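You operate a simulated robot arm through the tools that you are given. There is no shell and no other tool. Be economical: measure what you need, move in short steps, check, and stop when the job is done.

You are at the controls of a simulated two-armed robot. One attempt, no reset.

## Task
Put the lock tag that says "check" from the wooden top of the crate on top of the purple tamper and the lock tag labelled "clean" on the shelf of the grey panel.

It is judged by the outcome, as a careful person would: the job done as asked, and still so three seconds after it is handed in. It fails if anything else is knocked over, pushed out of place, dropped, spilled or broken.

## Robot
Two 7-joint arms with two-finger parallel grippers on one trunk, on a base that drives. Base frame: it is fixed to the floor where the robot stands at the start and does not move with it; the origin is under the middle of the robot, x ahead of it, y to its left, z up. Readings come in cm, rad, newtons and seconds.
The left shoulder is at the start at [7, 16.3, 119.5], the right one opposite. With the tool pointing down near the work surface each hand reaches from about 34 to 86 cm from the robot's upright axis, wherever it stands, measured 20 degrees to its own side. Places, roughly: shelf of the grey panel [-180, -180, 80]. Payload 3.43 kg a hand.
Tool frame (each hand has its own): the origin (TCP) lies between the finger pads and is the grasp point; the fingertips stand 3.4 cm ahead of it; z points along the fingers, y is the line along which they close. Largest opening 12.8 cm; finger width 2.4, thickness 1.2; the body of the gripper, 4.8 by 13 cm, starts 9.6 cm behind the TCP.
Orientation is that of the tool frame in the base frame, as [roll, pitch, yaw] about the fixed x, y, z axes, in that order (R = Rz(yaw) Ry(pitch) Rx(roll)). With the fingers straight down and closing along the base's y, the tool's x points along the base's -x, its y along +y and its z along -z.

## Interface
- The arms move only by the tool arm_command. It takes "left_targets", "right_targets" or both (then of equal length, played together; a hand with none holds still); each is a list of rows, each a list of 3 entries, a list of its own where there are three numbers: the turn, a rotation vector about the tool's x, y, z in rad, then the shift along the tool's x, y, z in cm, then the finger opening in cm, from 0 to 12.8. In form: [[[ax, ay, az], [dx, dy, dz], grip], ...]. A call has 1 to 10 rows; each row shifts and turns the commanded pose from where the row before left it, along the tool's axes as they then stand. Rows are played at 5 a second. More than 5 cm and 0.15 rad between two rows, or a gripper value outside its range, and nothing of the call is played. Where a pose cannot be reached the arm comes as near as it can. A force on the tool above 40 N (or 10 N above the force at the start of the call, whichever is more), or a blocked arm, ends the call early, and 0.2 s more pass. Each finger travels about 15.3 cm/s and halts on what it meets, pressing with about 25 N; the grip force reading is that of the motor and also rises with nothing between the fingers. The clock runs only during rows and for 0.2 s after the last one: add rows that do not move to give the fingers time. It gives the time, the measured TCP pose, the force on the tool (base axes), the opening and the grip force at its end, in the units of the frame above (readings bear some noise).
- Cameras (640 x 400 px; columns grow to the right, rows downward): "scene" is now at [13.09, -0.87, 140.83]; the picture's right is [-0.10, -0.99, 0.00], its down [-0.70, 0.07, -0.71] and it looks along [0.71, -0.07, -0.70] (base axes); focal length 252 px, centre (320, 200). "left" rides on the left gripper at [7.6, 1.1, -16] in its tool frame; the picture's right is [-0.15, 0.99, 0.00], its down [-0.88, -0.13, -0.46] and it looks along [-0.45, -0.07, 0.89] (tool axes); focal length 234 px, centre (320, 200). "right" rides on the right gripper at [7.6, -1.1, -16] in its tool frame; the picture's right is [0.15, 0.99, 0.00], its down [-0.88, 0.13, -0.46] and it looks along [-0.45, 0.07, 0.89] (tool axes); focal length 234 px, centre (320, 200). There is no depth. A picture from a camera that has moved, and an enlarged one, comes with that camera's place and axes in the base frame and with its lens.
- grab_frame(camera): a new picture of that camera. The clock stands still meanwhile.
- slide_trunk(by): slides the trunk up (or, below 0, down) by that many cm; the arms and the scene camera ride with it, the base frame stays. It gives what a move gives, with no picture.
- drive_base(legs): drives the robot by 1 to 6 legs, each [ahead, left, turn to the left] in cm, cm and rad, along the robot's own axes; the way and the turn of a leg run together, so that a leg with both is an arc; at most 150 cm and 3.142 rad a leg. The arms and the cameras ride along, it lands a little off, and it stops where it bumps. It gives what a move gives.
- aim_head(pan, tilt): turns the head with the scene camera to pan (to the left, within 1.501 rad either way) and tilt (down, from -0.506 to 1.204), counted from straight ahead of the robot. It gives what a move gives.
- close_up(camera, box): a new picture of the part [left, top, right, bottom] of that camera's present view, enlarged. The clock stands still meanwhile.
- hand_in(): hands the job in; it is judged then, once.

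Go step by step. Nothing tells you exact positions but the pictures and the camera data: compare them with the known pose of the tool, close in by small moves and look again before you grip or let go. The budget is 120 turns and 108 pictures, counting those below and the enlarged ones. Unless the task says otherwise, let go and move clear before handing in, and close with one line.

The tools are called after "Request:" as a command line: name --argument value ..., lists and objects as JSON in quotes. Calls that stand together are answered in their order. arm_command: Moves the arms, as the interface text tells. Its arguments: {"type":"object","properties":{"left_targets":{"type":"array"},"right_targets":{"type":"array"}},"required":[]} The other tools are called the same way: slide_trunk (by) slides the trunk up or down; drive_base (legs) drives the base; aim_head (pan, tilt) turns the head that bears the scene camera; grab_frame (camera) takes a picture; close_up (camera, box) takes an enlarged picture of a part of a camera's view; hand_in () hands the job in.

At the start:

```text
time_s: 0.0
left_position: [64.48, 15.41, 113.65]
left_tool_rot: [-3.141, 0.001, -3.141]
left_ft_force: [0.0, 0.1, 0.5]
left_opening: 12.77
left_gripper_force: 0.0
right_position: [45.1, -26.18, 112.5]
right_tool_rot: [3.141, 0.0, 3.142]
right_ft_force: [0.4, 0.7, 0.2]
right_opening: 12.8
right_gripper_force: 0.0
trunk travel left (down, up): [-67.5, 26.5]
robot x, y, heading: [-0.12, -0.34, 0.003]
head pan, tilt: [-0.103, 0.778]
```

scene: 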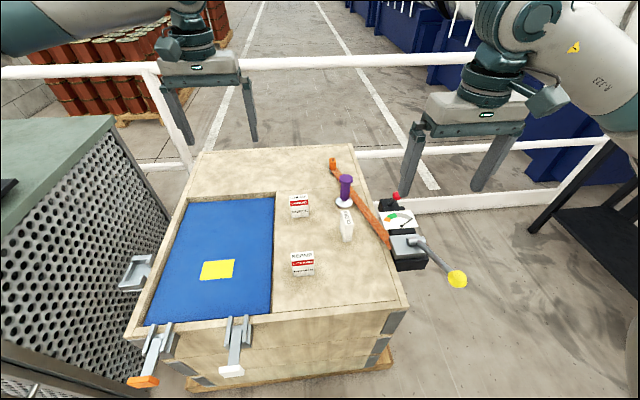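
right: 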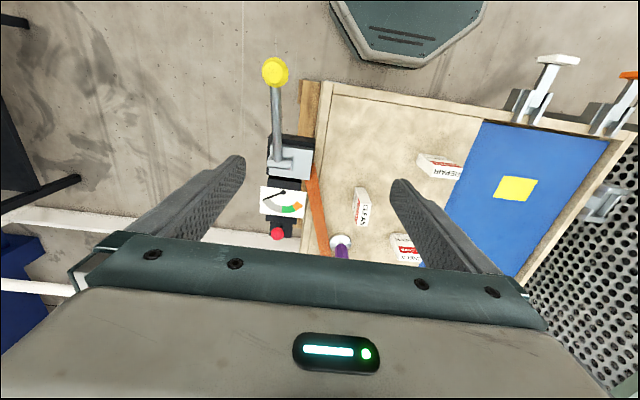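
left: 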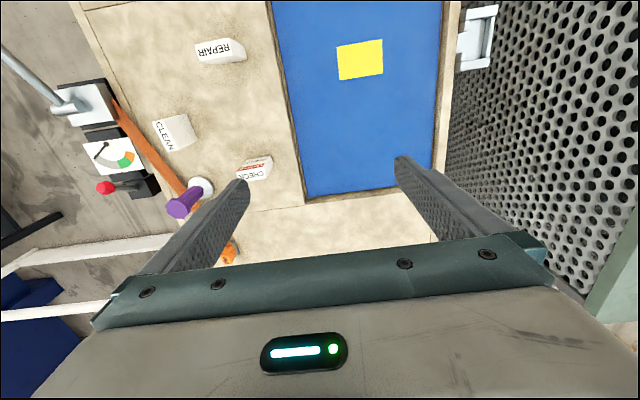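

I see a crate with three lock tags (REPAIR, CHECK, CLEAN), the purple tamper and an orange strap. I'll zoom in for positions first.

Request:
close_up --camera "scene" --box '[270, 150, 430, 290]'

Request:
close_up --camera "left" --box '[130, 20, 330, 240]'

```text
2.86 times, centred on (350, 220) of scene
camera zoom: at [13.09, -0.87, 140.83], right [-0.1, -0.99, 0.0], down [-0.7, 0.07, -0.71], along [0.71, -0.07, -0.7], focal length 721 px, centre (234, 143)
```

zoom: 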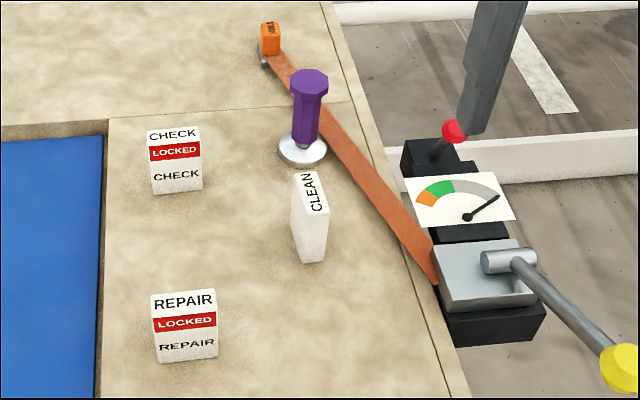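

```text
1.82 times, centred on (230, 130) of left
camera zoom: at [56.84, 16.48, 129.64], right [0.15, 0.99, 0.0], down [0.88, -0.13, 0.46], along [0.45, -0.07, -0.89], focal length 426 px, centre (484, 327)
```

zoom: 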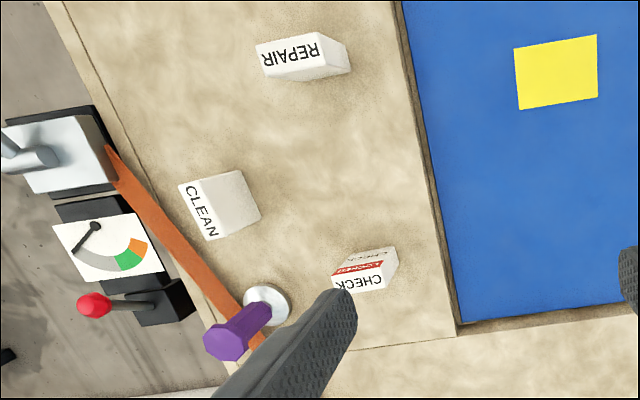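

CHECK is about at [72, 0], CLEAN about [60, -14], and the tamper about [76, -16] with its top near z=88. I'll lift the left hand out of the way and bring the right hand above CHECK to look.

Request:
arm_command --left_targets '[[[0, 0, 0], [0, 4, -2], 12.8], [[0, 0, 0], [0, 4, -2], 12.8], [[0, 0, 0], [0, 4, -2], 12.8], [[0, 0, 0], [0, 2, -3], 12.8], [[0, 0, 0], [3, 0, -3], 12.8], [[0, 0, 0], [3, 0, -3], 12.8], [[0, 0, 0], [3, 0, 0], 12.8], [[0, 0, 0], [0, 0, 0], 12.8], [[0, 0, 0], [0, 0, 0], 12.8]]' --right_targets '[[[0, 0, 0], [0, 0, 0], 12.8], [[0, 0, 0], [-2.87, 3, 1.13], 12.8], [[0, 0, 0], [-2.87, 3, 1.13], 12.8], [[0, 0, 0], [-2.87, 3, 1.13], 12.8], [[0, 0, 0], [-2.87, 3, 1.13], 12.8], [[0, 0, 0], [-2.87, 3, 1.13], 12.8], [[0, 0, 0], [-2.87, 3, 1.13], 12.8], [[0, 0, 0], [-2.87, 3, 1.13], 12.8], [[0, 0, 0], [-2.87, 3, 1.13], 12.8]]'

Request:
grab_frame --camera "right"

Request:
grab_frame --camera "scene"

```text
time_s: 2.0
left_position: [55.48, 29.59, 128.56]
left_tool_rot: [-3.141, 0.002, -3.139]
left_ft_force: [0.7, 0.7, -0.4]
left_opening: 12.8
left_gripper_force: 0.0
right_position: [68.0, -1.69, 103.24]
right_tool_rot: [-3.138, 0.0, 3.141]
right_ft_force: [-0.7, 0.1, 0.2]
right_opening: 12.79
right_gripper_force: 0.0
trunk travel left (down, up): [-67.5, 26.5]
robot x, y, heading: [-0.19, -0.14, 0.004]
head pan, tilt: [-0.103, 0.778]
```

```text
102 pictures are left
camera right: at [60.51, -2.82, 119.2], right [-0.15, 0.99, 0.0], down [0.88, 0.13, 0.46], along [0.45, 0.06, -0.89], focal length 234 px, centre (320, 200)
```

right: 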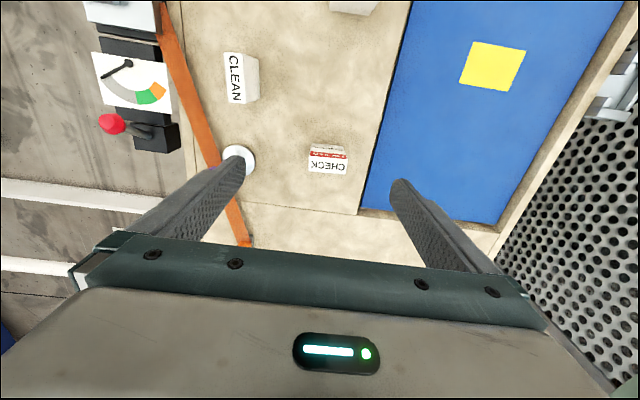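

```text
101 pictures are left
camera scene: at [13.15, -0.65, 140.82], right [-0.1, -0.99, 0.0], down [-0.7, 0.07, -0.71], along [0.71, -0.07, -0.7], focal length 252 px, centre (320, 200)
```

scene: 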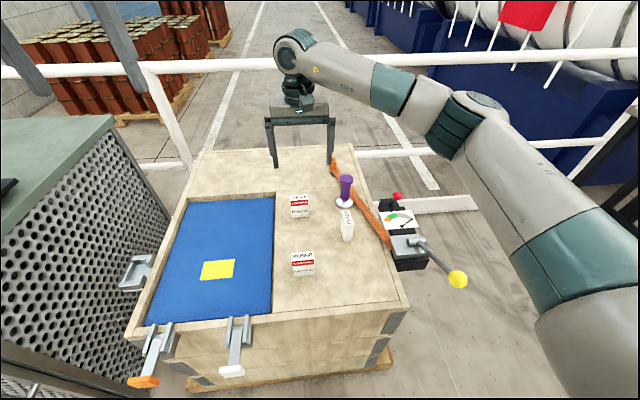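

The right hand is close to above CHECK. I'll enlarge the view to measure it.

Request:
close_up --camera "right" --box '[220, 110, 380, 210]'

Request:
close_up --camera "scene" --box '[270, 160, 366, 250]'

```text
4.00 times, centred on (300, 160) of right
camera zoom: at [60.51, -2.82, 119.2], right [-0.15, 0.99, 0.0], down [0.88, 0.13, 0.46], along [0.45, 0.06, -0.89], focal length 937 px, centre (400, 360)
```

zoom: 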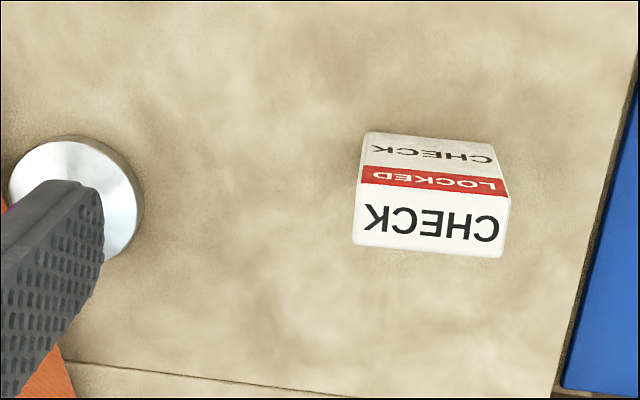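

```text
4.44 times, centred on (318, 205) of scene
camera zoom: at [13.15, -0.65, 140.82], right [-0.1, -0.99, 0.0], down [-0.7, 0.07, -0.71], along [0.71, -0.07, -0.7], focal length 1122 px, centre (329, 178)
```

zoom: 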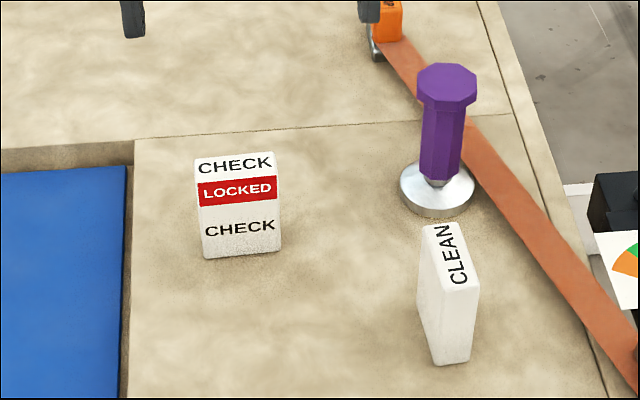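

CHECK is centred near [72.0, -0.1], about 5.8 wide, 2.5 thick, top at z≈84.3, turned about +0.05 rad. I'll line up over it and lower to just above it.

Request:
arm_command --right_targets '[[[0, 0, 0], [-2, 0.8, 4.0], 12.8], [[0, 0, -0.05], [-2, 0.8, 4.0], 12.8], [[0, 0, 0], [0, 0, 4.2], 12.8], [[0, 0, 0], [0, 0, 0], 12.8]]'

Request:
grab_frame --camera "right"

Request:
close_up --camera "scene" --box '[250, 130, 378, 230]'

```text
time_s: 3.0
left_position: [55.32, 29.33, 128.7]
left_tool_rot: [3.141, -0.002, -3.142]
left_ft_force: [0.1, -0.2, 0.7]
left_opening: 12.78
left_gripper_force: 0.1
right_position: [72.28, -0.15, 90.98]
right_tool_rot: [-3.142, 0.0, -3.09]
right_ft_force: [0.3, -1.0, -0.2]
right_opening: 12.79
right_gripper_force: 0.0
trunk travel left (down, up): [-67.5, 26.5]
robot x, y, heading: [0.26, 0.16, 0.0]
head pan, tilt: [-0.103, 0.778]
```

```text
98 pictures are left
camera right: at [64.79, -1.61, 106.9], right [-0.2, 0.98, 0.0], down [0.87, 0.17, 0.46], along [0.45, 0.09, -0.89], focal length 234 px, centre (320, 200)
```

right: 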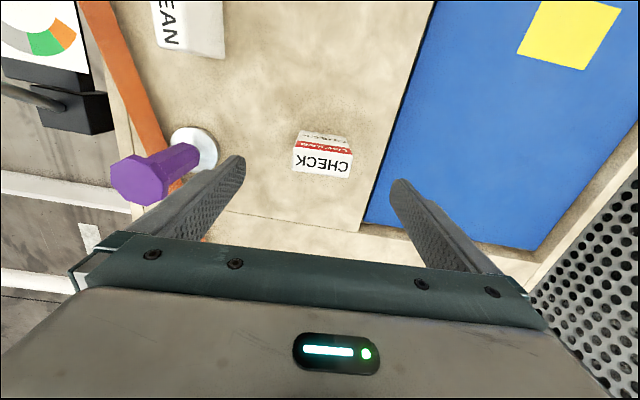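

```text
4.00 times, centred on (314, 180) of scene
camera zoom: at [13.09, -0.8, 140.83], right [-0.1, -0.99, 0.0], down [-0.7, 0.07, -0.71], along [0.71, -0.07, -0.7], focal length 1010 px, centre (344, 280)
```

zoom: 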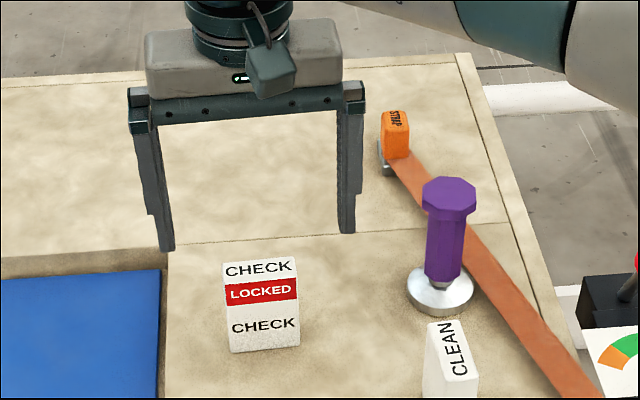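

The hand is centred over the tag. I'll go down and grip it.

Request:
arm_command --right_targets '[[[0, 0, 0], [0, 0.2, 3.4], 12.8], [[0, 0, 0], [0, 0, 3.4], 12.8], [[0, 0, 0], [0, 0, 3.2], 12.8], [[0, 0, 0], [0, 0, 0], 12.8]]'

Request:
grab_frame --camera "right"

```text
time_s: 4.0
left_position: [55.38, 29.35, 128.71]
left_tool_rot: [-3.141, 0.001, -3.141]
left_ft_force: [-0.3, -0.2, -0.2]
left_opening: 12.82
left_gripper_force: 0.1
right_position: [71.94, -0.22, 81.16]
right_tool_rot: [3.141, 0.0, -3.093]
right_ft_force: [-0.8, 0.6, -0.5]
right_opening: 12.81
right_gripper_force: 0.0
trunk travel left (down, up): [-67.5, 26.5]
robot x, y, heading: [-0.25, 0.08, 0.001]
head pan, tilt: [-0.103, 0.778]
```

```text
96 pictures are left
camera right: at [64.45, -1.69, 97.14], right [-0.2, 0.98, 0.0], down [0.87, 0.17, 0.46], along [0.45, 0.09, -0.89], focal length 234 px, centre (320, 200)
```

right: 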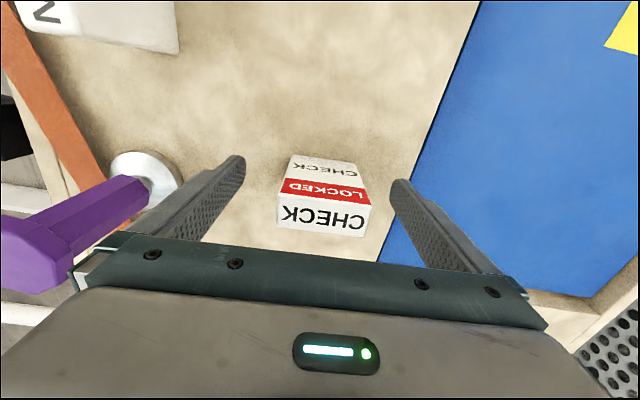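

The fingers straddle the tag evenly. Closing and lifting a bit.

Request:
arm_command --right_targets '[[[0, 0, 0], [0, 0, 0], 9], [[0, 0, 0], [0, 0, 0], 5], [[0, 0, 0], [0, 0, 0], 4], [[0, 0, 0], [0, 0, 0], 4], [[0, 0, 0], [0, 0, 0], 4]]'

Request:
grab_frame --camera "right"

```text
time_s: 5.2
left_position: [55.41, 29.22, 128.68]
left_tool_rot: [3.141, 0.001, -3.14]
left_ft_force: [-0.3, 0.2, -0.6]
left_opening: 12.77
left_gripper_force: 0.1
right_position: [72.02, -0.34, 81.27]
right_tool_rot: [-3.141, 0.0, -3.092]
right_ft_force: [-0.3, 1.2, -0.6]
right_opening: 5.95
right_gripper_force: 24.8
trunk travel left (down, up): [-67.5, 26.5]
robot x, y, heading: [-0.15, 0.24, 0.001]
head pan, tilt: [-0.103, 0.778]
```

```text
95 pictures are left
camera right: at [64.46, -1.7, 97.14], right [-0.2, 0.98, 0.0], down [0.87, 0.17, 0.46], along [0.45, 0.09, -0.89], focal length 234 px, centre (320, 200)
```

right: 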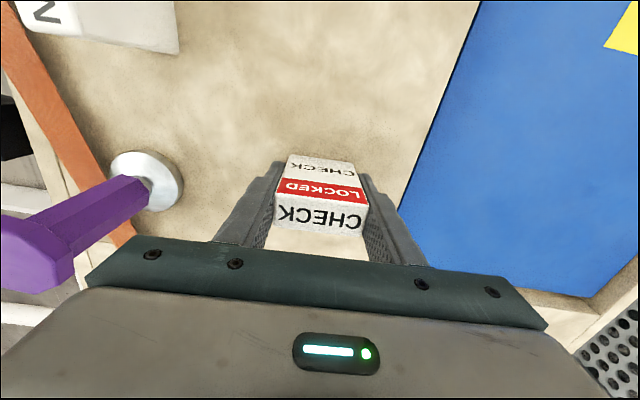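

CHECK is gripped (opening 5.95). I'll lift it 18 cm and look at the tamper.

Request:
arm_command --right_targets '[[[0, 0, 0], [0, 0, -4.5], 4], [[0, 0, 0], [0, 0, -4.5], 4], [[0, 0, 0], [0, 0, -4.5], 4], [[0, 0, 0], [0, 0, -4.5], 4], [[0, 0, 0], [0, 0, 0], 4]]'

Request:
grab_frame --camera "right"

Request:
close_up --camera "scene" --box '[274, 130, 402, 230]'

```text
time_s: 6.4
left_position: [55.53, 29.19, 128.74]
left_tool_rot: [3.142, 0.002, -3.14]
left_ft_force: [-0.3, -1.3, -0.6]
left_opening: 12.8
left_gripper_force: 0.0
right_position: [72.25, -0.34, 99.08]
right_tool_rot: [-3.141, -0.003, -3.091]
right_ft_force: [0.2, 0.7, -0.9]
right_opening: 5.93
right_gripper_force: 24.8
trunk travel left (down, up): [-67.5, 26.5]
robot x, y, heading: [0.41, 0.11, 0.002]
head pan, tilt: [-0.103, 0.778]
```

```text
94 pictures are left
camera right: at [64.65, -1.77, 115.11], right [-0.2, 0.98, 0.0], down [0.87, 0.17, 0.45], along [0.45, 0.09, -0.89], focal length 234 px, centre (320, 200)
```

right: 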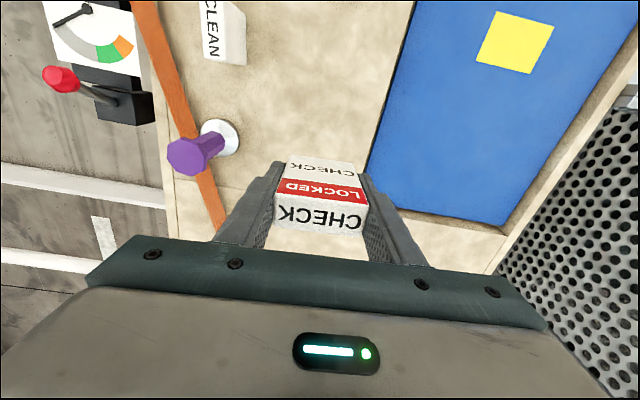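

```text
4.00 times, centred on (338, 180) of scene
camera zoom: at [13.17, -0.87, 140.82], right [-0.1, -0.99, 0.0], down [-0.7, 0.07, -0.71], along [0.71, -0.07, -0.7], focal length 1010 px, centre (248, 280)
```

zoom: 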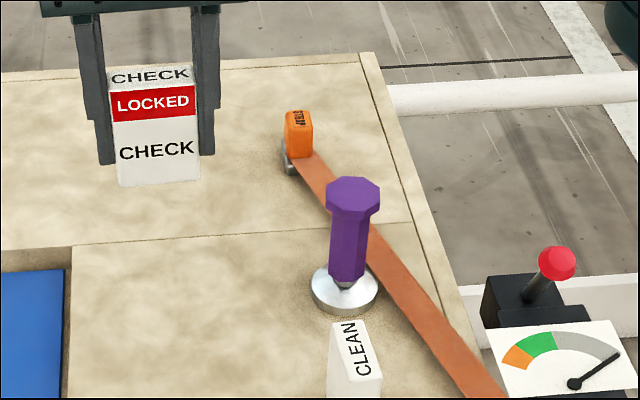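

Tag lifted upright. I'll enlarge the tamper head for an accurate position.

Request:
close_up --camera "right" --box '[150, 100, 278, 180]'

```text
5.00 times, centred on (214, 140) of right
camera zoom: at [64.65, -1.77, 115.11], right [-0.2, 0.98, 0.0], down [0.87, 0.17, 0.45], along [0.45, 0.09, -0.89], focal length 1171 px, centre (850, 500)
```

zoom: 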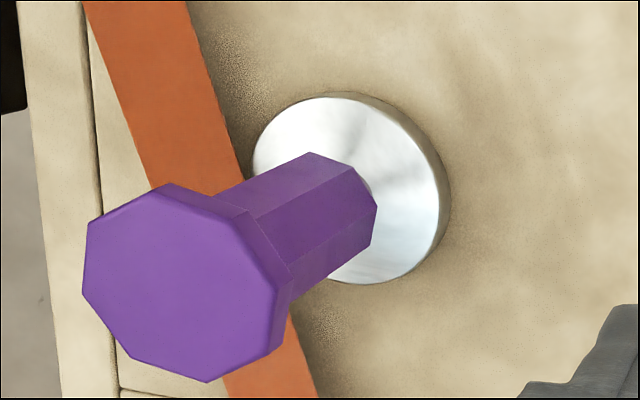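

The tamper top is at about [75.8, -15.8, 87.8], 4.5 cm across. I'll carry the tag over it at height and check alignment.

Request:
arm_command --right_targets '[[[0, 0, 0], [-0.7, -3.89, 0], 4], [[0, 0, 0], [-0.7, -3.89, 0], 4], [[0, 0, 0], [-0.7, -3.89, 0], 4], [[0, 0, 0], [-0.7, -3.89, 0], 4], [[0, 0, 0], [0, 0, 2], 4], [[0, 0, 0], [0, 0, 0], 4]]'

Request:
grab_frame --camera "right"

Request:
close_up --camera "scene" --box '[274, 130, 402, 230]'

Request:
close_up --camera "left" --box '[0, 0, 640, 400]'

```text
time_s: 7.8
left_position: [55.42, 29.25, 128.74]
left_tool_rot: [-3.141, 0.001, -3.139]
left_ft_force: [-0.1, -0.6, 0.0]
left_opening: 12.81
left_gripper_force: 0.1
right_position: [75.48, -15.9, 97.19]
right_tool_rot: [-3.14, 0.001, -3.092]
right_ft_force: [-0.1, -0.5, -0.6]
right_opening: 5.91
right_gripper_force: 25.1
trunk travel left (down, up): [-67.5, 26.5]
robot x, y, heading: [0.24, -0.03, 0.0]
head pan, tilt: [-0.103, 0.778]
```

```text
91 pictures are left
camera right: at [68.04, -17.37, 113.07], right [-0.2, 0.98, 0.0], down [0.87, 0.17, 0.46], along [0.45, 0.09, -0.89], focal length 234 px, centre (320, 200)
```

right: 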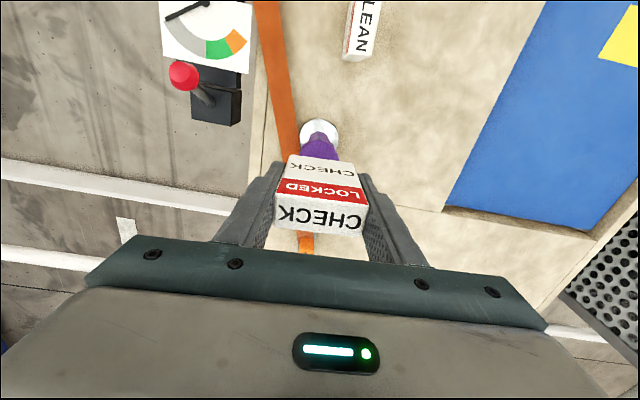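

```text
4.00 times, centred on (338, 180) of scene
camera zoom: at [13.07, -0.87, 140.83], right [-0.1, -0.99, 0.0], down [-0.7, 0.07, -0.71], along [0.71, -0.07, -0.7], focal length 1010 px, centre (248, 280)
```

zoom: 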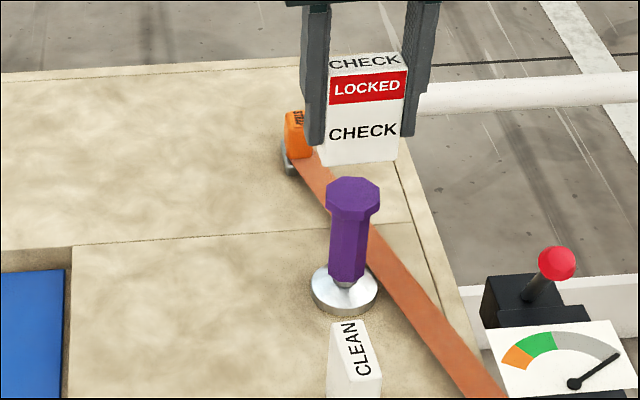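

```text
1.00 times, centred on (320, 200) of left
camera zoom: at [47.83, 30.35, 144.69], right [0.15, 0.99, 0.0], down [0.88, -0.13, 0.46], along [0.45, -0.07, -0.89], focal length 234 px, centre (320, 200)
```

zoom: 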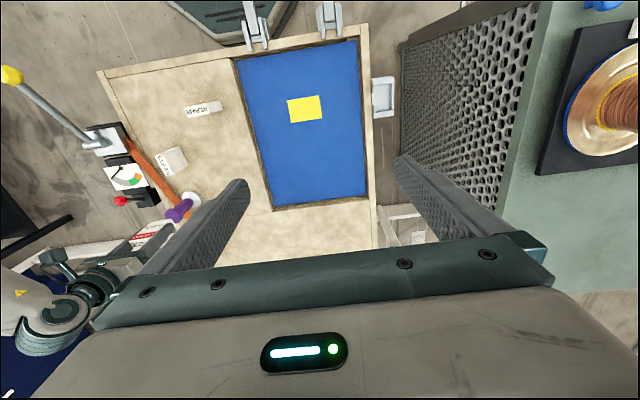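

The tag lines up over the tamper in both measures (tag ≈[75.9, -15.75]). I'll lower 3.4 cm and look.

Request:
arm_command --right_targets '[[[0, 0, 0], [0, 0, 1.7], 4], [[0, 0, 0], [0, 0, 1.7], 4], [[0, 0, 0], [0, 0, 0], 4]]'

Request:
close_up --camera "scene" --box '[306, 140, 386, 210]'

```text
time_s: 8.6
left_position: [55.35, 29.34, 128.63]
left_tool_rot: [-3.141, 0.002, -3.139]
left_ft_force: [-0.5, 0.3, 0.3]
left_opening: 12.8
left_gripper_force: 0.0
right_position: [75.7, -15.73, 93.89]
right_tool_rot: [-3.141, 0.001, -3.093]
right_ft_force: [-0.2, 0.1, -0.1]
right_opening: 5.91
right_gripper_force: 24.7
trunk travel left (down, up): [-67.5, 26.5]
robot x, y, heading: [0.21, 0.02, 0.001]
head pan, tilt: [-0.103, 0.778]
```

```text
5.71 times, centred on (346, 175) of scene
camera zoom: at [13.08, -0.85, 140.83], right [-0.1, -0.99, 0.0], down [-0.7, 0.07, -0.71], along [0.71, -0.07, -0.7], focal length 1443 px, centre (171, 343)
```

zoom: 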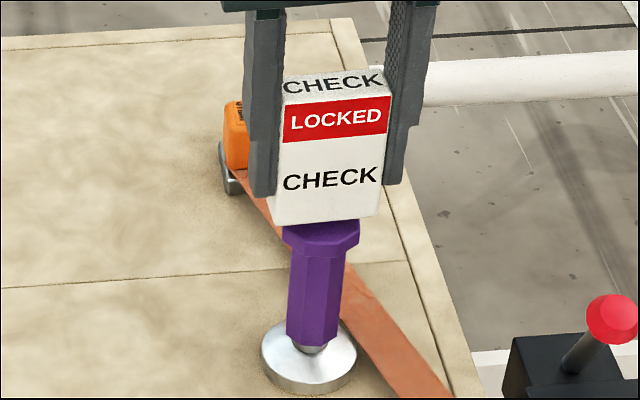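

Aligned sideways; about 1 cm or less remains. I'll go down in small steps and watch the force.

Request:
arm_command --right_targets '[[[0, 0, 0], [0, 0, 0.3], 4], [[0, 0, 0], [0, 0, 0.3], 4], [[0, 0, 0], [0, 0, 0], 4]]'

Request:
close_up --camera "scene" --box '[306, 140, 386, 210]'

```text
time_s: 9.4
left_position: [55.46, 29.34, 128.58]
left_tool_rot: [-3.141, 0.001, -3.14]
left_ft_force: [-0.3, 0.1, -0.1]
left_opening: 12.8
left_gripper_force: 0.1
right_position: [75.53, -15.72, 93.19]
right_tool_rot: [-3.14, -0.001, -3.091]
right_ft_force: [0.4, 0.5, 0.1]
right_opening: 5.93
right_gripper_force: 25.0
trunk travel left (down, up): [-67.5, 26.5]
robot x, y, heading: [0.19, 0.11, -0.002]
head pan, tilt: [-0.103, 0.778]
```

```text
5.71 times, centred on (346, 175) of scene
camera zoom: at [13.1, -0.86, 140.83], right [-0.1, -0.99, 0.0], down [-0.7, 0.07, -0.71], along [0.71, -0.07, -0.7], focal length 1443 px, centre (171, 343)
```

zoom: 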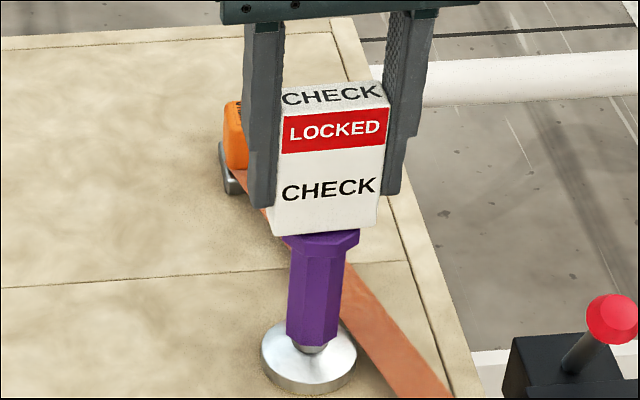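

Request:
arm_command --right_targets '[[[0, 0, 0], [0, 0, 0.15], 4], [[0, 0, 0], [0, 0, 0], 4]]'

Request:
arm_command --right_targets '[[[0, 0, 0], [0, 0, 0.1], 4], [[0, 0, 0], [0, 0, 0], 4]]'

Request:
close_up --camera "scene" --box '[306, 140, 386, 210]'

```text
time_s: 10.0
left_position: [55.52, 29.24, 128.64]
left_tool_rot: [-3.141, 0.0, -3.14]
left_ft_force: [-0.8, 0.2, 0.3]
left_opening: 12.8
left_gripper_force: 0.0
right_position: [75.61, -15.77, 92.98]
right_tool_rot: [3.141, 0.0, -3.092]
right_ft_force: [0.4, -1.0, -0.1]
right_opening: 5.95
right_gripper_force: 25.0
trunk travel left (down, up): [-67.5, 26.5]
robot x, y, heading: [-0.04, 0.2, -0.003]
head pan, tilt: [-0.103, 0.778]
```

```text
time_s: 10.6
left_position: [55.45, 29.31, 128.76]
left_tool_rot: [3.141, 0.0, -3.139]
left_ft_force: [0.1, -0.2, 0.2]
left_opening: 12.79
left_gripper_force: 0.1
right_position: [75.68, -15.78, 92.85]
right_tool_rot: [-3.141, 0.0, -3.093]
right_ft_force: [0.8, -0.1, 3.1]
right_opening: 5.88
right_gripper_force: 25.1
trunk travel left (down, up): [-67.5, 26.5]
robot x, y, heading: [0.41, -0.44, -0.003]
head pan, tilt: [-0.103, 0.778]
```

```text
5.71 times, centred on (346, 175) of scene
camera zoom: at [13.06, -0.85, 140.83], right [-0.1, -0.99, 0.0], down [-0.7, 0.07, -0.71], along [0.71, -0.07, -0.7], focal length 1443 px, centre (171, 343)
```

zoom: 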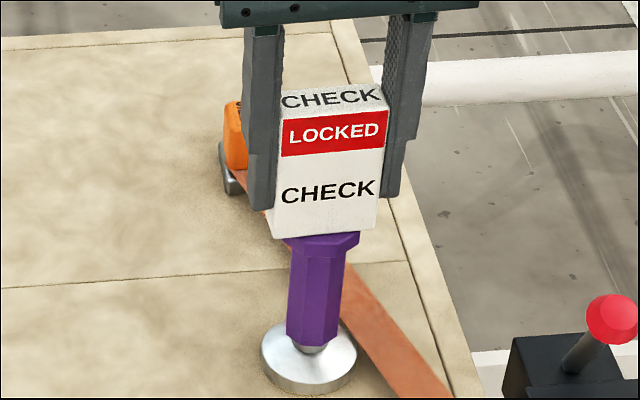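

Contact is felt (3 N) and the tag sits on the tamper. I'll open gently.

Request:
arm_command --right_targets '[[[0, 0, 0], [0, 0, 0], 5.8], [[0, 0, 0], [0, 0, 0], 6.1], [[0, 0, 0], [0, 0, 0], 6.4], [[0, 0, 0], [0, 0, 0], 7], [[0, 0, 0], [0, 0, 0], 8], [[0, 0, 0], [0, 0, 0], 9.5], [[0, 0, 0], [0, 0, 0], 11]]'

Request:
close_up --camera "scene" --box '[306, 140, 386, 210]'

Request:
grab_frame --camera "right"

```text
time_s: 12.2
left_position: [55.48, 29.29, 128.68]
left_tool_rot: [3.141, 0.0, -3.14]
left_ft_force: [-0.1, -0.4, -0.4]
left_opening: 12.79
left_gripper_force: 0.1
right_position: [75.64, -15.68, 92.98]
right_tool_rot: [3.142, 0.001, -3.09]
right_ft_force: [-0.1, 0.0, -0.1]
right_opening: 10.97
right_gripper_force: 0.1
trunk travel left (down, up): [-67.5, 26.5]
robot x, y, heading: [-0.04, -0.04, 0.002]
head pan, tilt: [-0.103, 0.778]
```

```text
5.71 times, centred on (346, 175) of scene
camera zoom: at [13.1, -0.86, 140.83], right [-0.1, -0.99, 0.0], down [-0.7, 0.07, -0.71], along [0.71, -0.07, -0.7], focal length 1443 px, centre (171, 343)
```

zoom: 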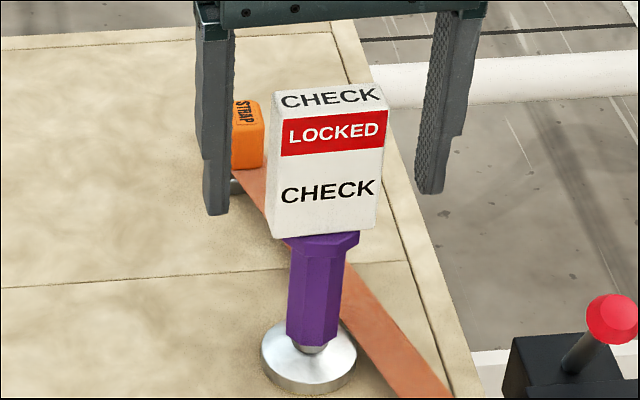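

```text
84 pictures are left
camera right: at [68.11, -17.32, 108.88], right [-0.2, 0.98, 0.0], down [0.87, 0.17, 0.46], along [0.45, 0.09, -0.89], focal length 234 px, centre (320, 200)
```

right: 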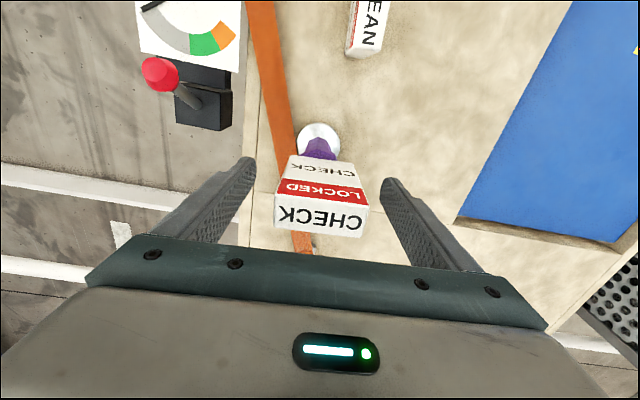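

CHECK stands on the tamper. I'll raise straight up, then back off to look at CLEAN.

Request:
arm_command --right_targets '[[[0, 0, 0], [0, 0, -4], 11], [[0, 0, 0], [0, 0, -5], 12], [[0, 0, 0], [0, 0, -5], 12.8], [[0, 0, 0], [4.5, 0, -1], 12.8], [[0, 0, 0], [4.5, 0, 0], 12.8], [[0, 0, 0], [4.5, 0, 0], 12.8], [[0, 0, 0], [4, 0, 0], 12.8], [[0, 0, 0], [0, 0, 0], 12.8]]'

Request:
grab_frame --camera "right"

Request:
close_up --camera "scene" --box '[290, 150, 418, 250]'

```text
time_s: 14.0
left_position: [55.49, 29.4, 128.77]
left_tool_rot: [3.142, 0.0, -3.14]
left_ft_force: [-0.2, -0.9, -0.2]
left_opening: 12.77
left_gripper_force: 0.0
right_position: [58.32, -16.42, 107.92]
right_tool_rot: [-3.141, 0.0, -3.094]
right_ft_force: [1.1, 1.3, 0.1]
right_opening: 12.83
right_gripper_force: 0.1
trunk travel left (down, up): [-67.5, 26.5]
robot x, y, heading: [-0.11, 0.28, -0.004]
head pan, tilt: [-0.103, 0.778]
```

```text
83 pictures are left
camera right: at [50.87, -17.9, 123.87], right [-0.19, 0.98, 0.0], down [0.87, 0.17, 0.46], along [0.45, 0.09, -0.89], focal length 234 px, centre (320, 200)
```

right: 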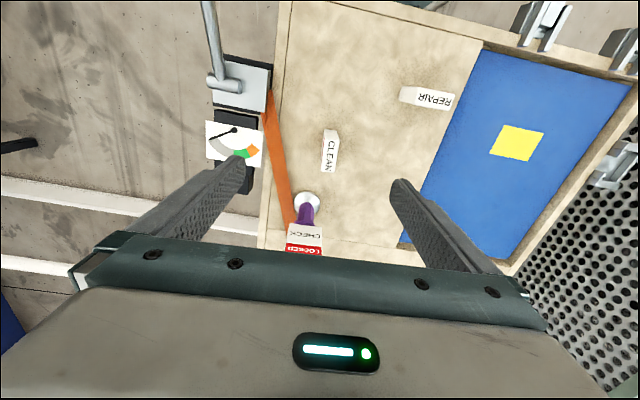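

```text
4.00 times, centred on (354, 200) of scene
camera zoom: at [13.16, -0.8, 140.82], right [-0.1, -0.99, 0.0], down [-0.7, 0.07, -0.71], along [0.71, -0.07, -0.7], focal length 1010 px, centre (184, 200)
```

zoom: 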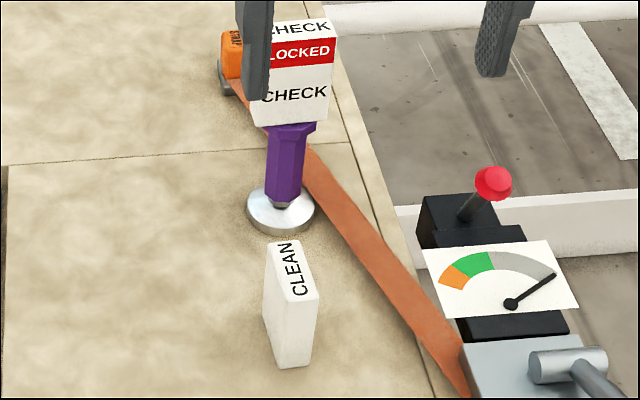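

Request:
close_up --camera "right" --box '[280, 110, 380, 190]'

```text
5.00 times, centred on (330, 150) of right
camera zoom: at [50.87, -17.9, 123.87], right [-0.19, 0.98, 0.0], down [0.87, 0.17, 0.46], along [0.45, 0.09, -0.89], focal length 1171 px, centre (270, 450)
```

zoom: 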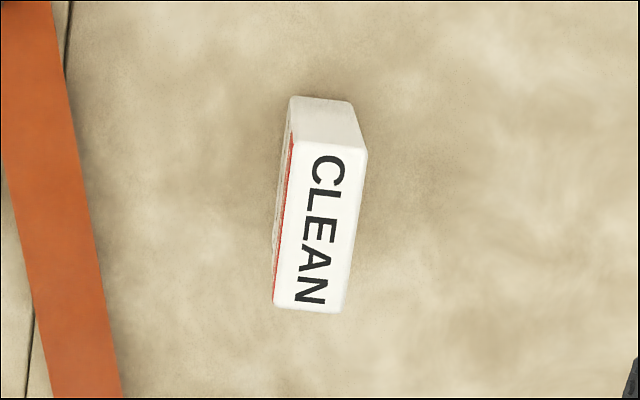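

CLEAN is centred near [62.0, -13.8], long axis turned about +0.08 rad from x, top z≈84.3. I'll grip it across its thickness; first, line up above.

Request:
arm_command --right_targets '[[[0, 0, -0.03], [-0.93, 0.6, 4], 10], [[0, 0, 0], [-0.93, 0.6, 4], 8], [[0, 0, 0], [-0.93, 0.6, 4], 8], [[0, 0, 0], [-0.93, 0.6, 4], 8], [[0, 0, 0], [0, 0, 0], 8]]'

Request:
close_up --camera "right" --box '[200, 100, 440, 250]'

Request:
close_up --camera "scene" --box '[290, 150, 418, 250]'

```text
time_s: 15.2
left_position: [55.36, 29.24, 128.83]
left_tool_rot: [-3.141, 0.001, -3.141]
left_ft_force: [-0.3, -0.7, 1.3]
left_opening: 12.79
left_gripper_force: 0.0
right_position: [61.76, -13.83, 91.86]
right_tool_rot: [-3.141, 0.001, -3.06]
right_ft_force: [0.0, -0.6, -0.7]
right_opening: 8.01
right_gripper_force: 0.0
trunk travel left (down, up): [-67.5, 26.5]
robot x, y, heading: [-0.15, -0.14, -0.001]
head pan, tilt: [-0.103, 0.778]
```

```text
2.67 times, centred on (320, 175) of right
camera zoom: at [54.24, -15.5, 107.83], right [-0.22, 0.97, 0.0], down [0.87, 0.2, 0.46], along [0.44, 0.1, -0.89], focal length 624 px, centre (320, 267)
```

zoom: 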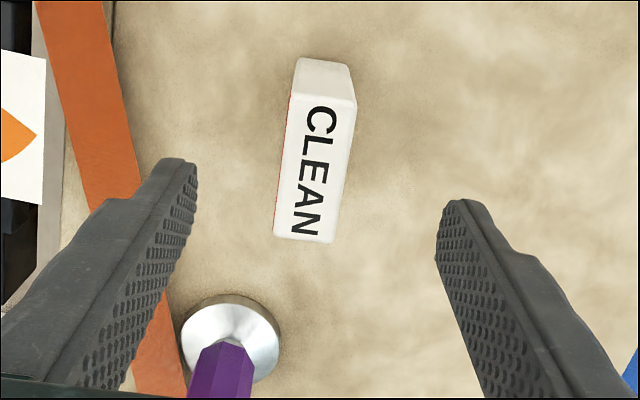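

```text
4.00 times, centred on (354, 200) of scene
camera zoom: at [13.02, -0.86, 140.84], right [-0.1, -0.99, 0.0], down [-0.7, 0.07, -0.71], along [0.71, -0.07, -0.7], focal length 1010 px, centre (184, 200)
```

zoom: 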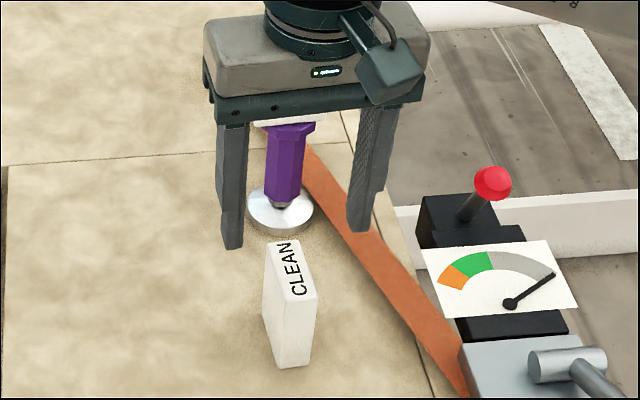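

Well centred and clear of the strap. Going down and gripping.

Request:
arm_command --right_targets '[[[0, 0, 0], [0, 0, 3.6], 7], [[0, 0, 0], [0, 0, 3.6], 7], [[0, 0, 0], [0, 0, 3.5], 7], [[0, 0, 0], [0, 0, 0], 7], [[0, 0, 0], [0, 0, 0], 4], [[0, 0, 0], [0, 0, 0], 1], [[0, 0, 0], [0, 0, 0], 1], [[0, 0, 0], [0, 0, 0], 1]]'

Request:
grab_frame --camera "right"

```text
time_s: 17.0
left_position: [55.34, 29.33, 128.75]
left_tool_rot: [-3.141, 0.002, 3.141]
left_ft_force: [0.6, -0.3, -0.5]
left_opening: 12.79
left_gripper_force: 0.0
right_position: [61.78, -13.76, 81.25]
right_tool_rot: [3.141, 0.001, -3.06]
right_ft_force: [0.0, 0.9, -0.2]
right_opening: 2.54
right_gripper_force: 25.0
trunk travel left (down, up): [-67.5, 26.5]
robot x, y, heading: [-0.11, 0.05, 0.003]
head pan, tilt: [-0.103, 0.778]
```

```text
78 pictures are left
camera right: at [54.31, -15.56, 97.2], right [-0.22, 0.97, 0.0], down [0.87, 0.2, 0.46], along [0.44, 0.1, -0.89], focal length 234 px, centre (320, 200)
```

right: 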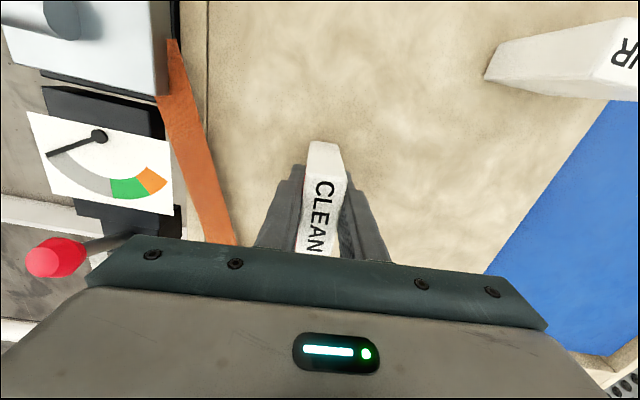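

CLEAN is gripped (2.54 cm). I'll lift it well clear and draw it back toward the robot.

Request:
arm_command --right_targets '[[[0, 0, 0], [0, 0, -4.8], 1], [[0, 0, 0], [0, 0, -4.8], 1], [[0, 0, 0], [0, 0, -4.8], 1], [[0, 0, 0], [0, 0, -4.8], 1], [[0, 0, 0], [0, 0, -4.8], 1], [[0, 0, 0], [3, -2, -3], 1], [[0, 0, 0], [4, -2, 0], 1], [[0, 0, 0], [4, -2, 0], 1], [[0, 0, 0], [4, -2, 0], 1], [[0, 0, 0], [0, 0, 0], 1]]'

Request:
aim_head --pan -1.5 --tilt 0.4

Request:
grab_frame --camera "scene"

```text
time_s: 19.2
left_position: [55.49, 29.4, 128.69]
left_tool_rot: [-3.141, 0.001, -3.14]
left_ft_force: [-0.2, 0.8, 0.7]
left_opening: 12.79
left_gripper_force: 0.0
right_position: [47.53, -22.86, 108.16]
right_tool_rot: [-3.142, -0.002, -3.06]
right_ft_force: [1.7, 0.1, -0.2]
right_opening: 2.52
right_gripper_force: 25.4
trunk travel left (down, up): [-67.5, 26.5]
robot x, y, heading: [0.26, -0.07, -0.0]
head pan, tilt: [-0.103, 0.778]
```

```text
time_s: 20.7
left_position: [55.5, 29.23, 128.65]
left_tool_rot: [3.14, 0.001, -3.14]
left_ft_force: [-0.4, -0.5, -0.4]
left_opening: 12.81
left_gripper_force: 0.0
right_position: [47.56, -22.79, 108.21]
right_tool_rot: [3.141, -0.001, -3.061]
right_ft_force: [-0.2, -0.2, 0.7]
right_opening: 2.51
right_gripper_force: 25.5
trunk travel left (down, up): [-67.5, 26.5]
robot x, y, heading: [-0.16, -0.12, -0.0]
head pan, tilt: [-1.499, 0.4]
```

```text
77 pictures are left
camera scene: at [5.64, -9.27, 144.16], right [-1.0, -0.07, 0.0], down [-0.03, 0.39, -0.92], along [0.07, -0.92, -0.39], focal length 252 px, centre (320, 200)
```

scene: 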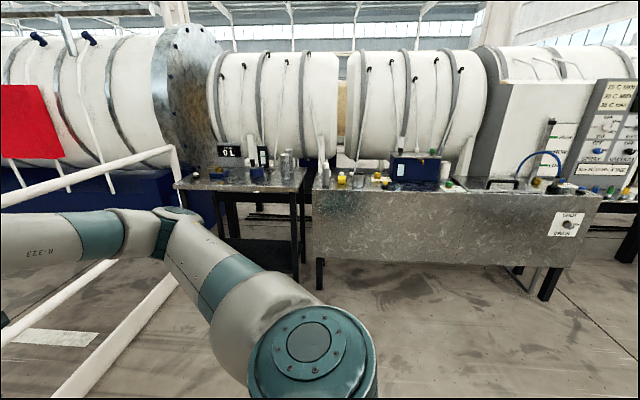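

Behind-right there is a row of tanks and benches, and a control panel at the right edge of the picture, likely the grey panel. I'll turn right about 45° and look.

Request:
aim_head --pan 1.5 --tilt 0.5

Request:
grab_frame --camera "scene"

```text
time_s: 23.3
left_position: [55.35, 29.31, 128.65]
left_tool_rot: [-3.141, 0.0, -3.14]
left_ft_force: [0.6, 0.1, -0.4]
left_opening: 12.8
left_gripper_force: 0.1
right_position: [47.5, -22.87, 108.26]
right_tool_rot: [-3.141, 0.001, -3.062]
right_ft_force: [0.0, -0.3, -0.3]
right_opening: 2.51
right_gripper_force: 25.2
trunk travel left (down, up): [-67.5, 26.5]
robot x, y, heading: [-0.1, 0.2, -0.006]
head pan, tilt: [1.499, 0.499]
```

```text
76 pictures are left
camera scene: at [5.62, 9.04, 143.25], right [1.0, -0.07, 0.0], down [-0.03, -0.48, -0.88], along [0.06, 0.88, -0.48], focal length 252 px, centre (320, 200)
```

scene: 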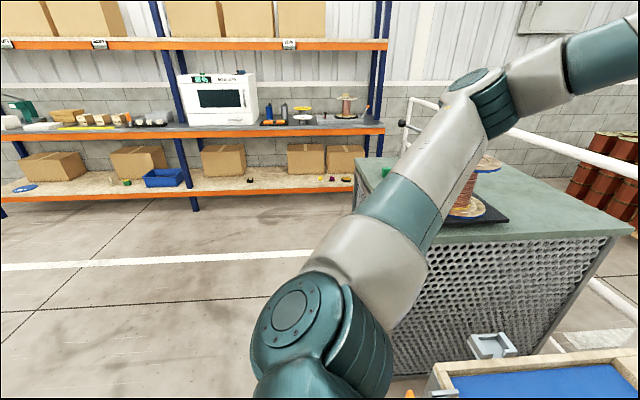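

The left arm moves away from the mesh cabinet when turning right, and there's free floor behind. Turning right 45°.

Request:
drive_base --legs '[[-15, 0, 0], [0, 0, -0.8]]'

Request:
aim_head --pan -1.4 --tilt 0.45

Request:
grab_frame --camera "scene"

```text
time_s: 26.8
left_position: [44.9, -19.81, 128.69]
left_tool_rot: [-3.14, 0.0, 2.335]
left_ft_force: [-0.3, -0.3, -0.1]
left_opening: 12.81
left_gripper_force: 0.2
right_position: [1.58, -50.13, 108.26]
right_tool_rot: [-3.14, 0.0, 2.414]
right_ft_force: [-0.6, -0.3, -0.9]
right_opening: 2.53
right_gripper_force: 24.7
trunk travel left (down, up): [-67.5, 26.5]
robot x, y, heading: [-14.08, 0.08, -0.806]
head pan, tilt: [1.499, 0.499]
```

```text
time_s: 29.3
left_position: [44.8, -19.76, 128.77]
left_tool_rot: [-3.141, 0.0, 2.335]
left_ft_force: [-0.2, 0.7, -0.6]
left_opening: 12.79
left_gripper_force: 0.1
right_position: [1.66, -50.15, 108.19]
right_tool_rot: [-3.141, 0.001, 2.41]
right_ft_force: [0.3, -0.7, -0.4]
right_opening: 2.55
right_gripper_force: 24.9
trunk travel left (down, up): [-67.5, 26.5]
robot x, y, heading: [-14.96, -0.03, -0.809]
head pan, tilt: [-1.4, 0.45]
```

```text
75 pictures are left
camera scene: at [-16.72, -11.03, 143.7], right [-0.8, 0.6, 0.0], down [0.26, 0.35, -0.9], along [-0.54, -0.72, -0.44], focal length 252 px, centre (320, 200)
```

scene: 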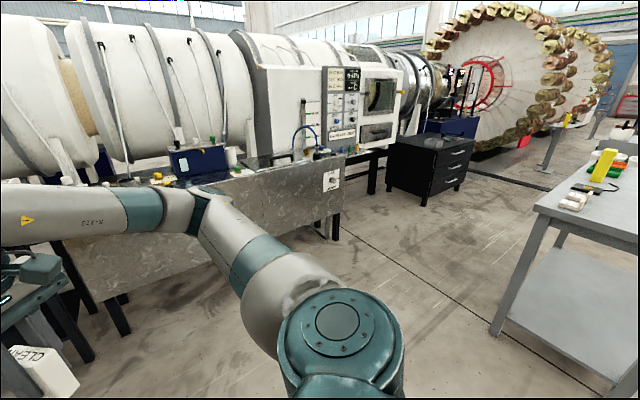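

The expected shelf place projects to about pixel (351,154), at the light-grey control panel. Zooming there.

Request:
close_up --camera "scene" --box '[270, 50, 430, 200]'

```text
2.67 times, centred on (350, 125) of scene
camera zoom: at [-16.72, -11.03, 143.7], right [-0.8, 0.6, 0.0], down [0.26, 0.35, -0.9], along [-0.54, -0.72, -0.44], focal length 673 px, centre (240, 400)
```

zoom: 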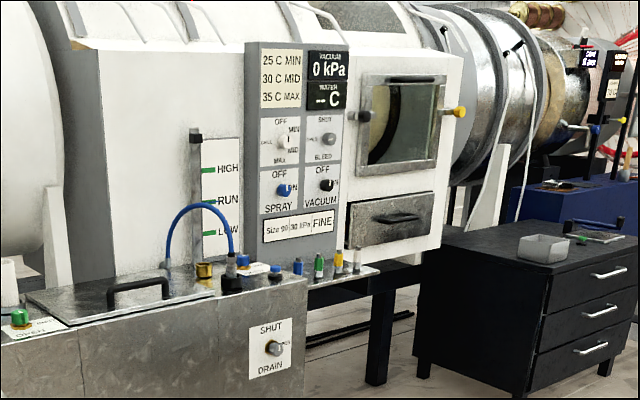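

The grey panel (with "0 kPa", "SPRAY", "VACUUM") has a small metal shelf at its foot, just past the right end of the bench. I'll turn to face -y and drive to about (-165, -70).

Request:
drive_base --legs '[[0, 0, -0.762], [70, 0, 0], [0, -150, 0]]'

Request:
aim_head --pan -0.15 --tilt 0.5

Request:
grab_frame --camera "scene"

Request:
grab_frame --camera "right"

```text
time_s: 42.3
left_position: [-137.16, -124.89, 128.7]
left_tool_rot: [-3.141, -0.001, 1.569]
left_ft_force: [0.3, 0.3, -0.1]
left_opening: 12.82
left_gripper_force: 0.1
right_position: [-189.52, -116.89, 108.33]
right_tool_rot: [3.141, -0.001, 1.647]
right_ft_force: [-0.1, -0.1, -0.9]
right_opening: 2.55
right_gripper_force: 24.9
trunk travel left (down, up): [-67.5, 26.5]
robot x, y, heading: [-166.48, -69.72, -1.571]
head pan, tilt: [-1.4, 0.45]
```

```text
time_s: 43.8
left_position: [-137.31, -124.93, 128.74]
left_tool_rot: [3.141, 0.0, 1.568]
left_ft_force: [0.0, 0.0, 1.0]
left_opening: 12.83
left_gripper_force: 0.0
right_position: [-189.51, -116.99, 108.13]
right_tool_rot: [3.141, -0.001, 1.649]
right_ft_force: [0.0, 0.5, -0.2]
right_opening: 2.52
right_gripper_force: 25.5
trunk travel left (down, up): [-67.5, 26.5]
robot x, y, heading: [-166.33, -69.54, -1.575]
head pan, tilt: [-0.15, 0.499]
```

```text
73 pictures are left
camera scene: at [-167.88, -83.5, 143.25], right [-0.99, 0.15, 0.0], down [0.07, 0.47, -0.88], along [-0.13, -0.87, -0.48], focal length 252 px, centre (320, 200)
```

scene: 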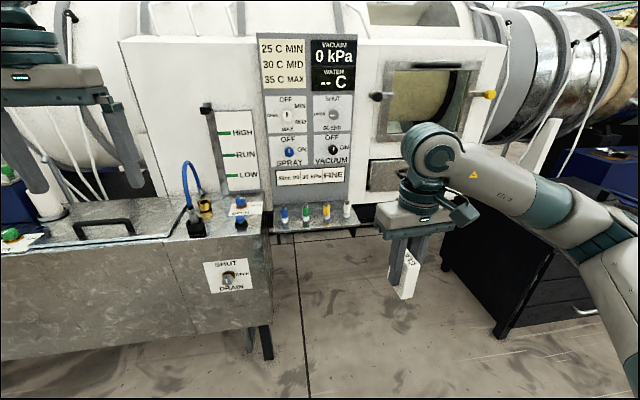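

```text
72 pictures are left
camera right: at [-191.13, -109.47, 124.18], right [0.98, 0.22, 0.0], down [0.2, -0.87, 0.46], along [0.1, -0.44, -0.89], focal length 234 px, centre (320, 200)
```

right: 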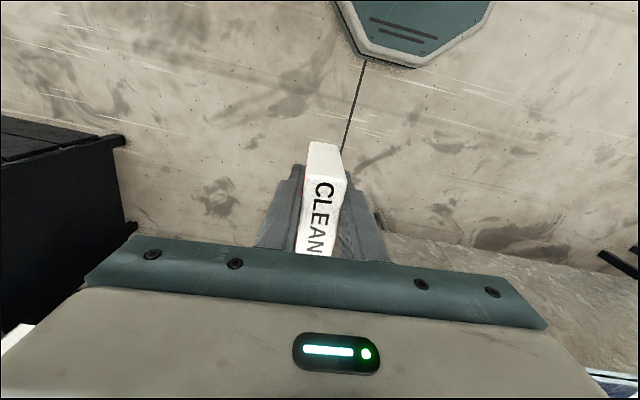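

Request:
close_up --camera "scene" --box '[230, 150, 390, 250]'

```text
4.00 times, centred on (310, 200) of scene
camera zoom: at [-167.88, -83.5, 143.25], right [-0.99, 0.15, 0.0], down [0.07, 0.47, -0.88], along [-0.13, -0.87, -0.48], focal length 1010 px, centre (360, 200)
```

zoom: 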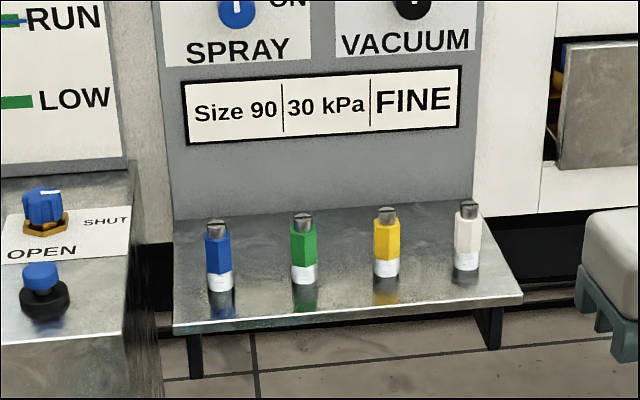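

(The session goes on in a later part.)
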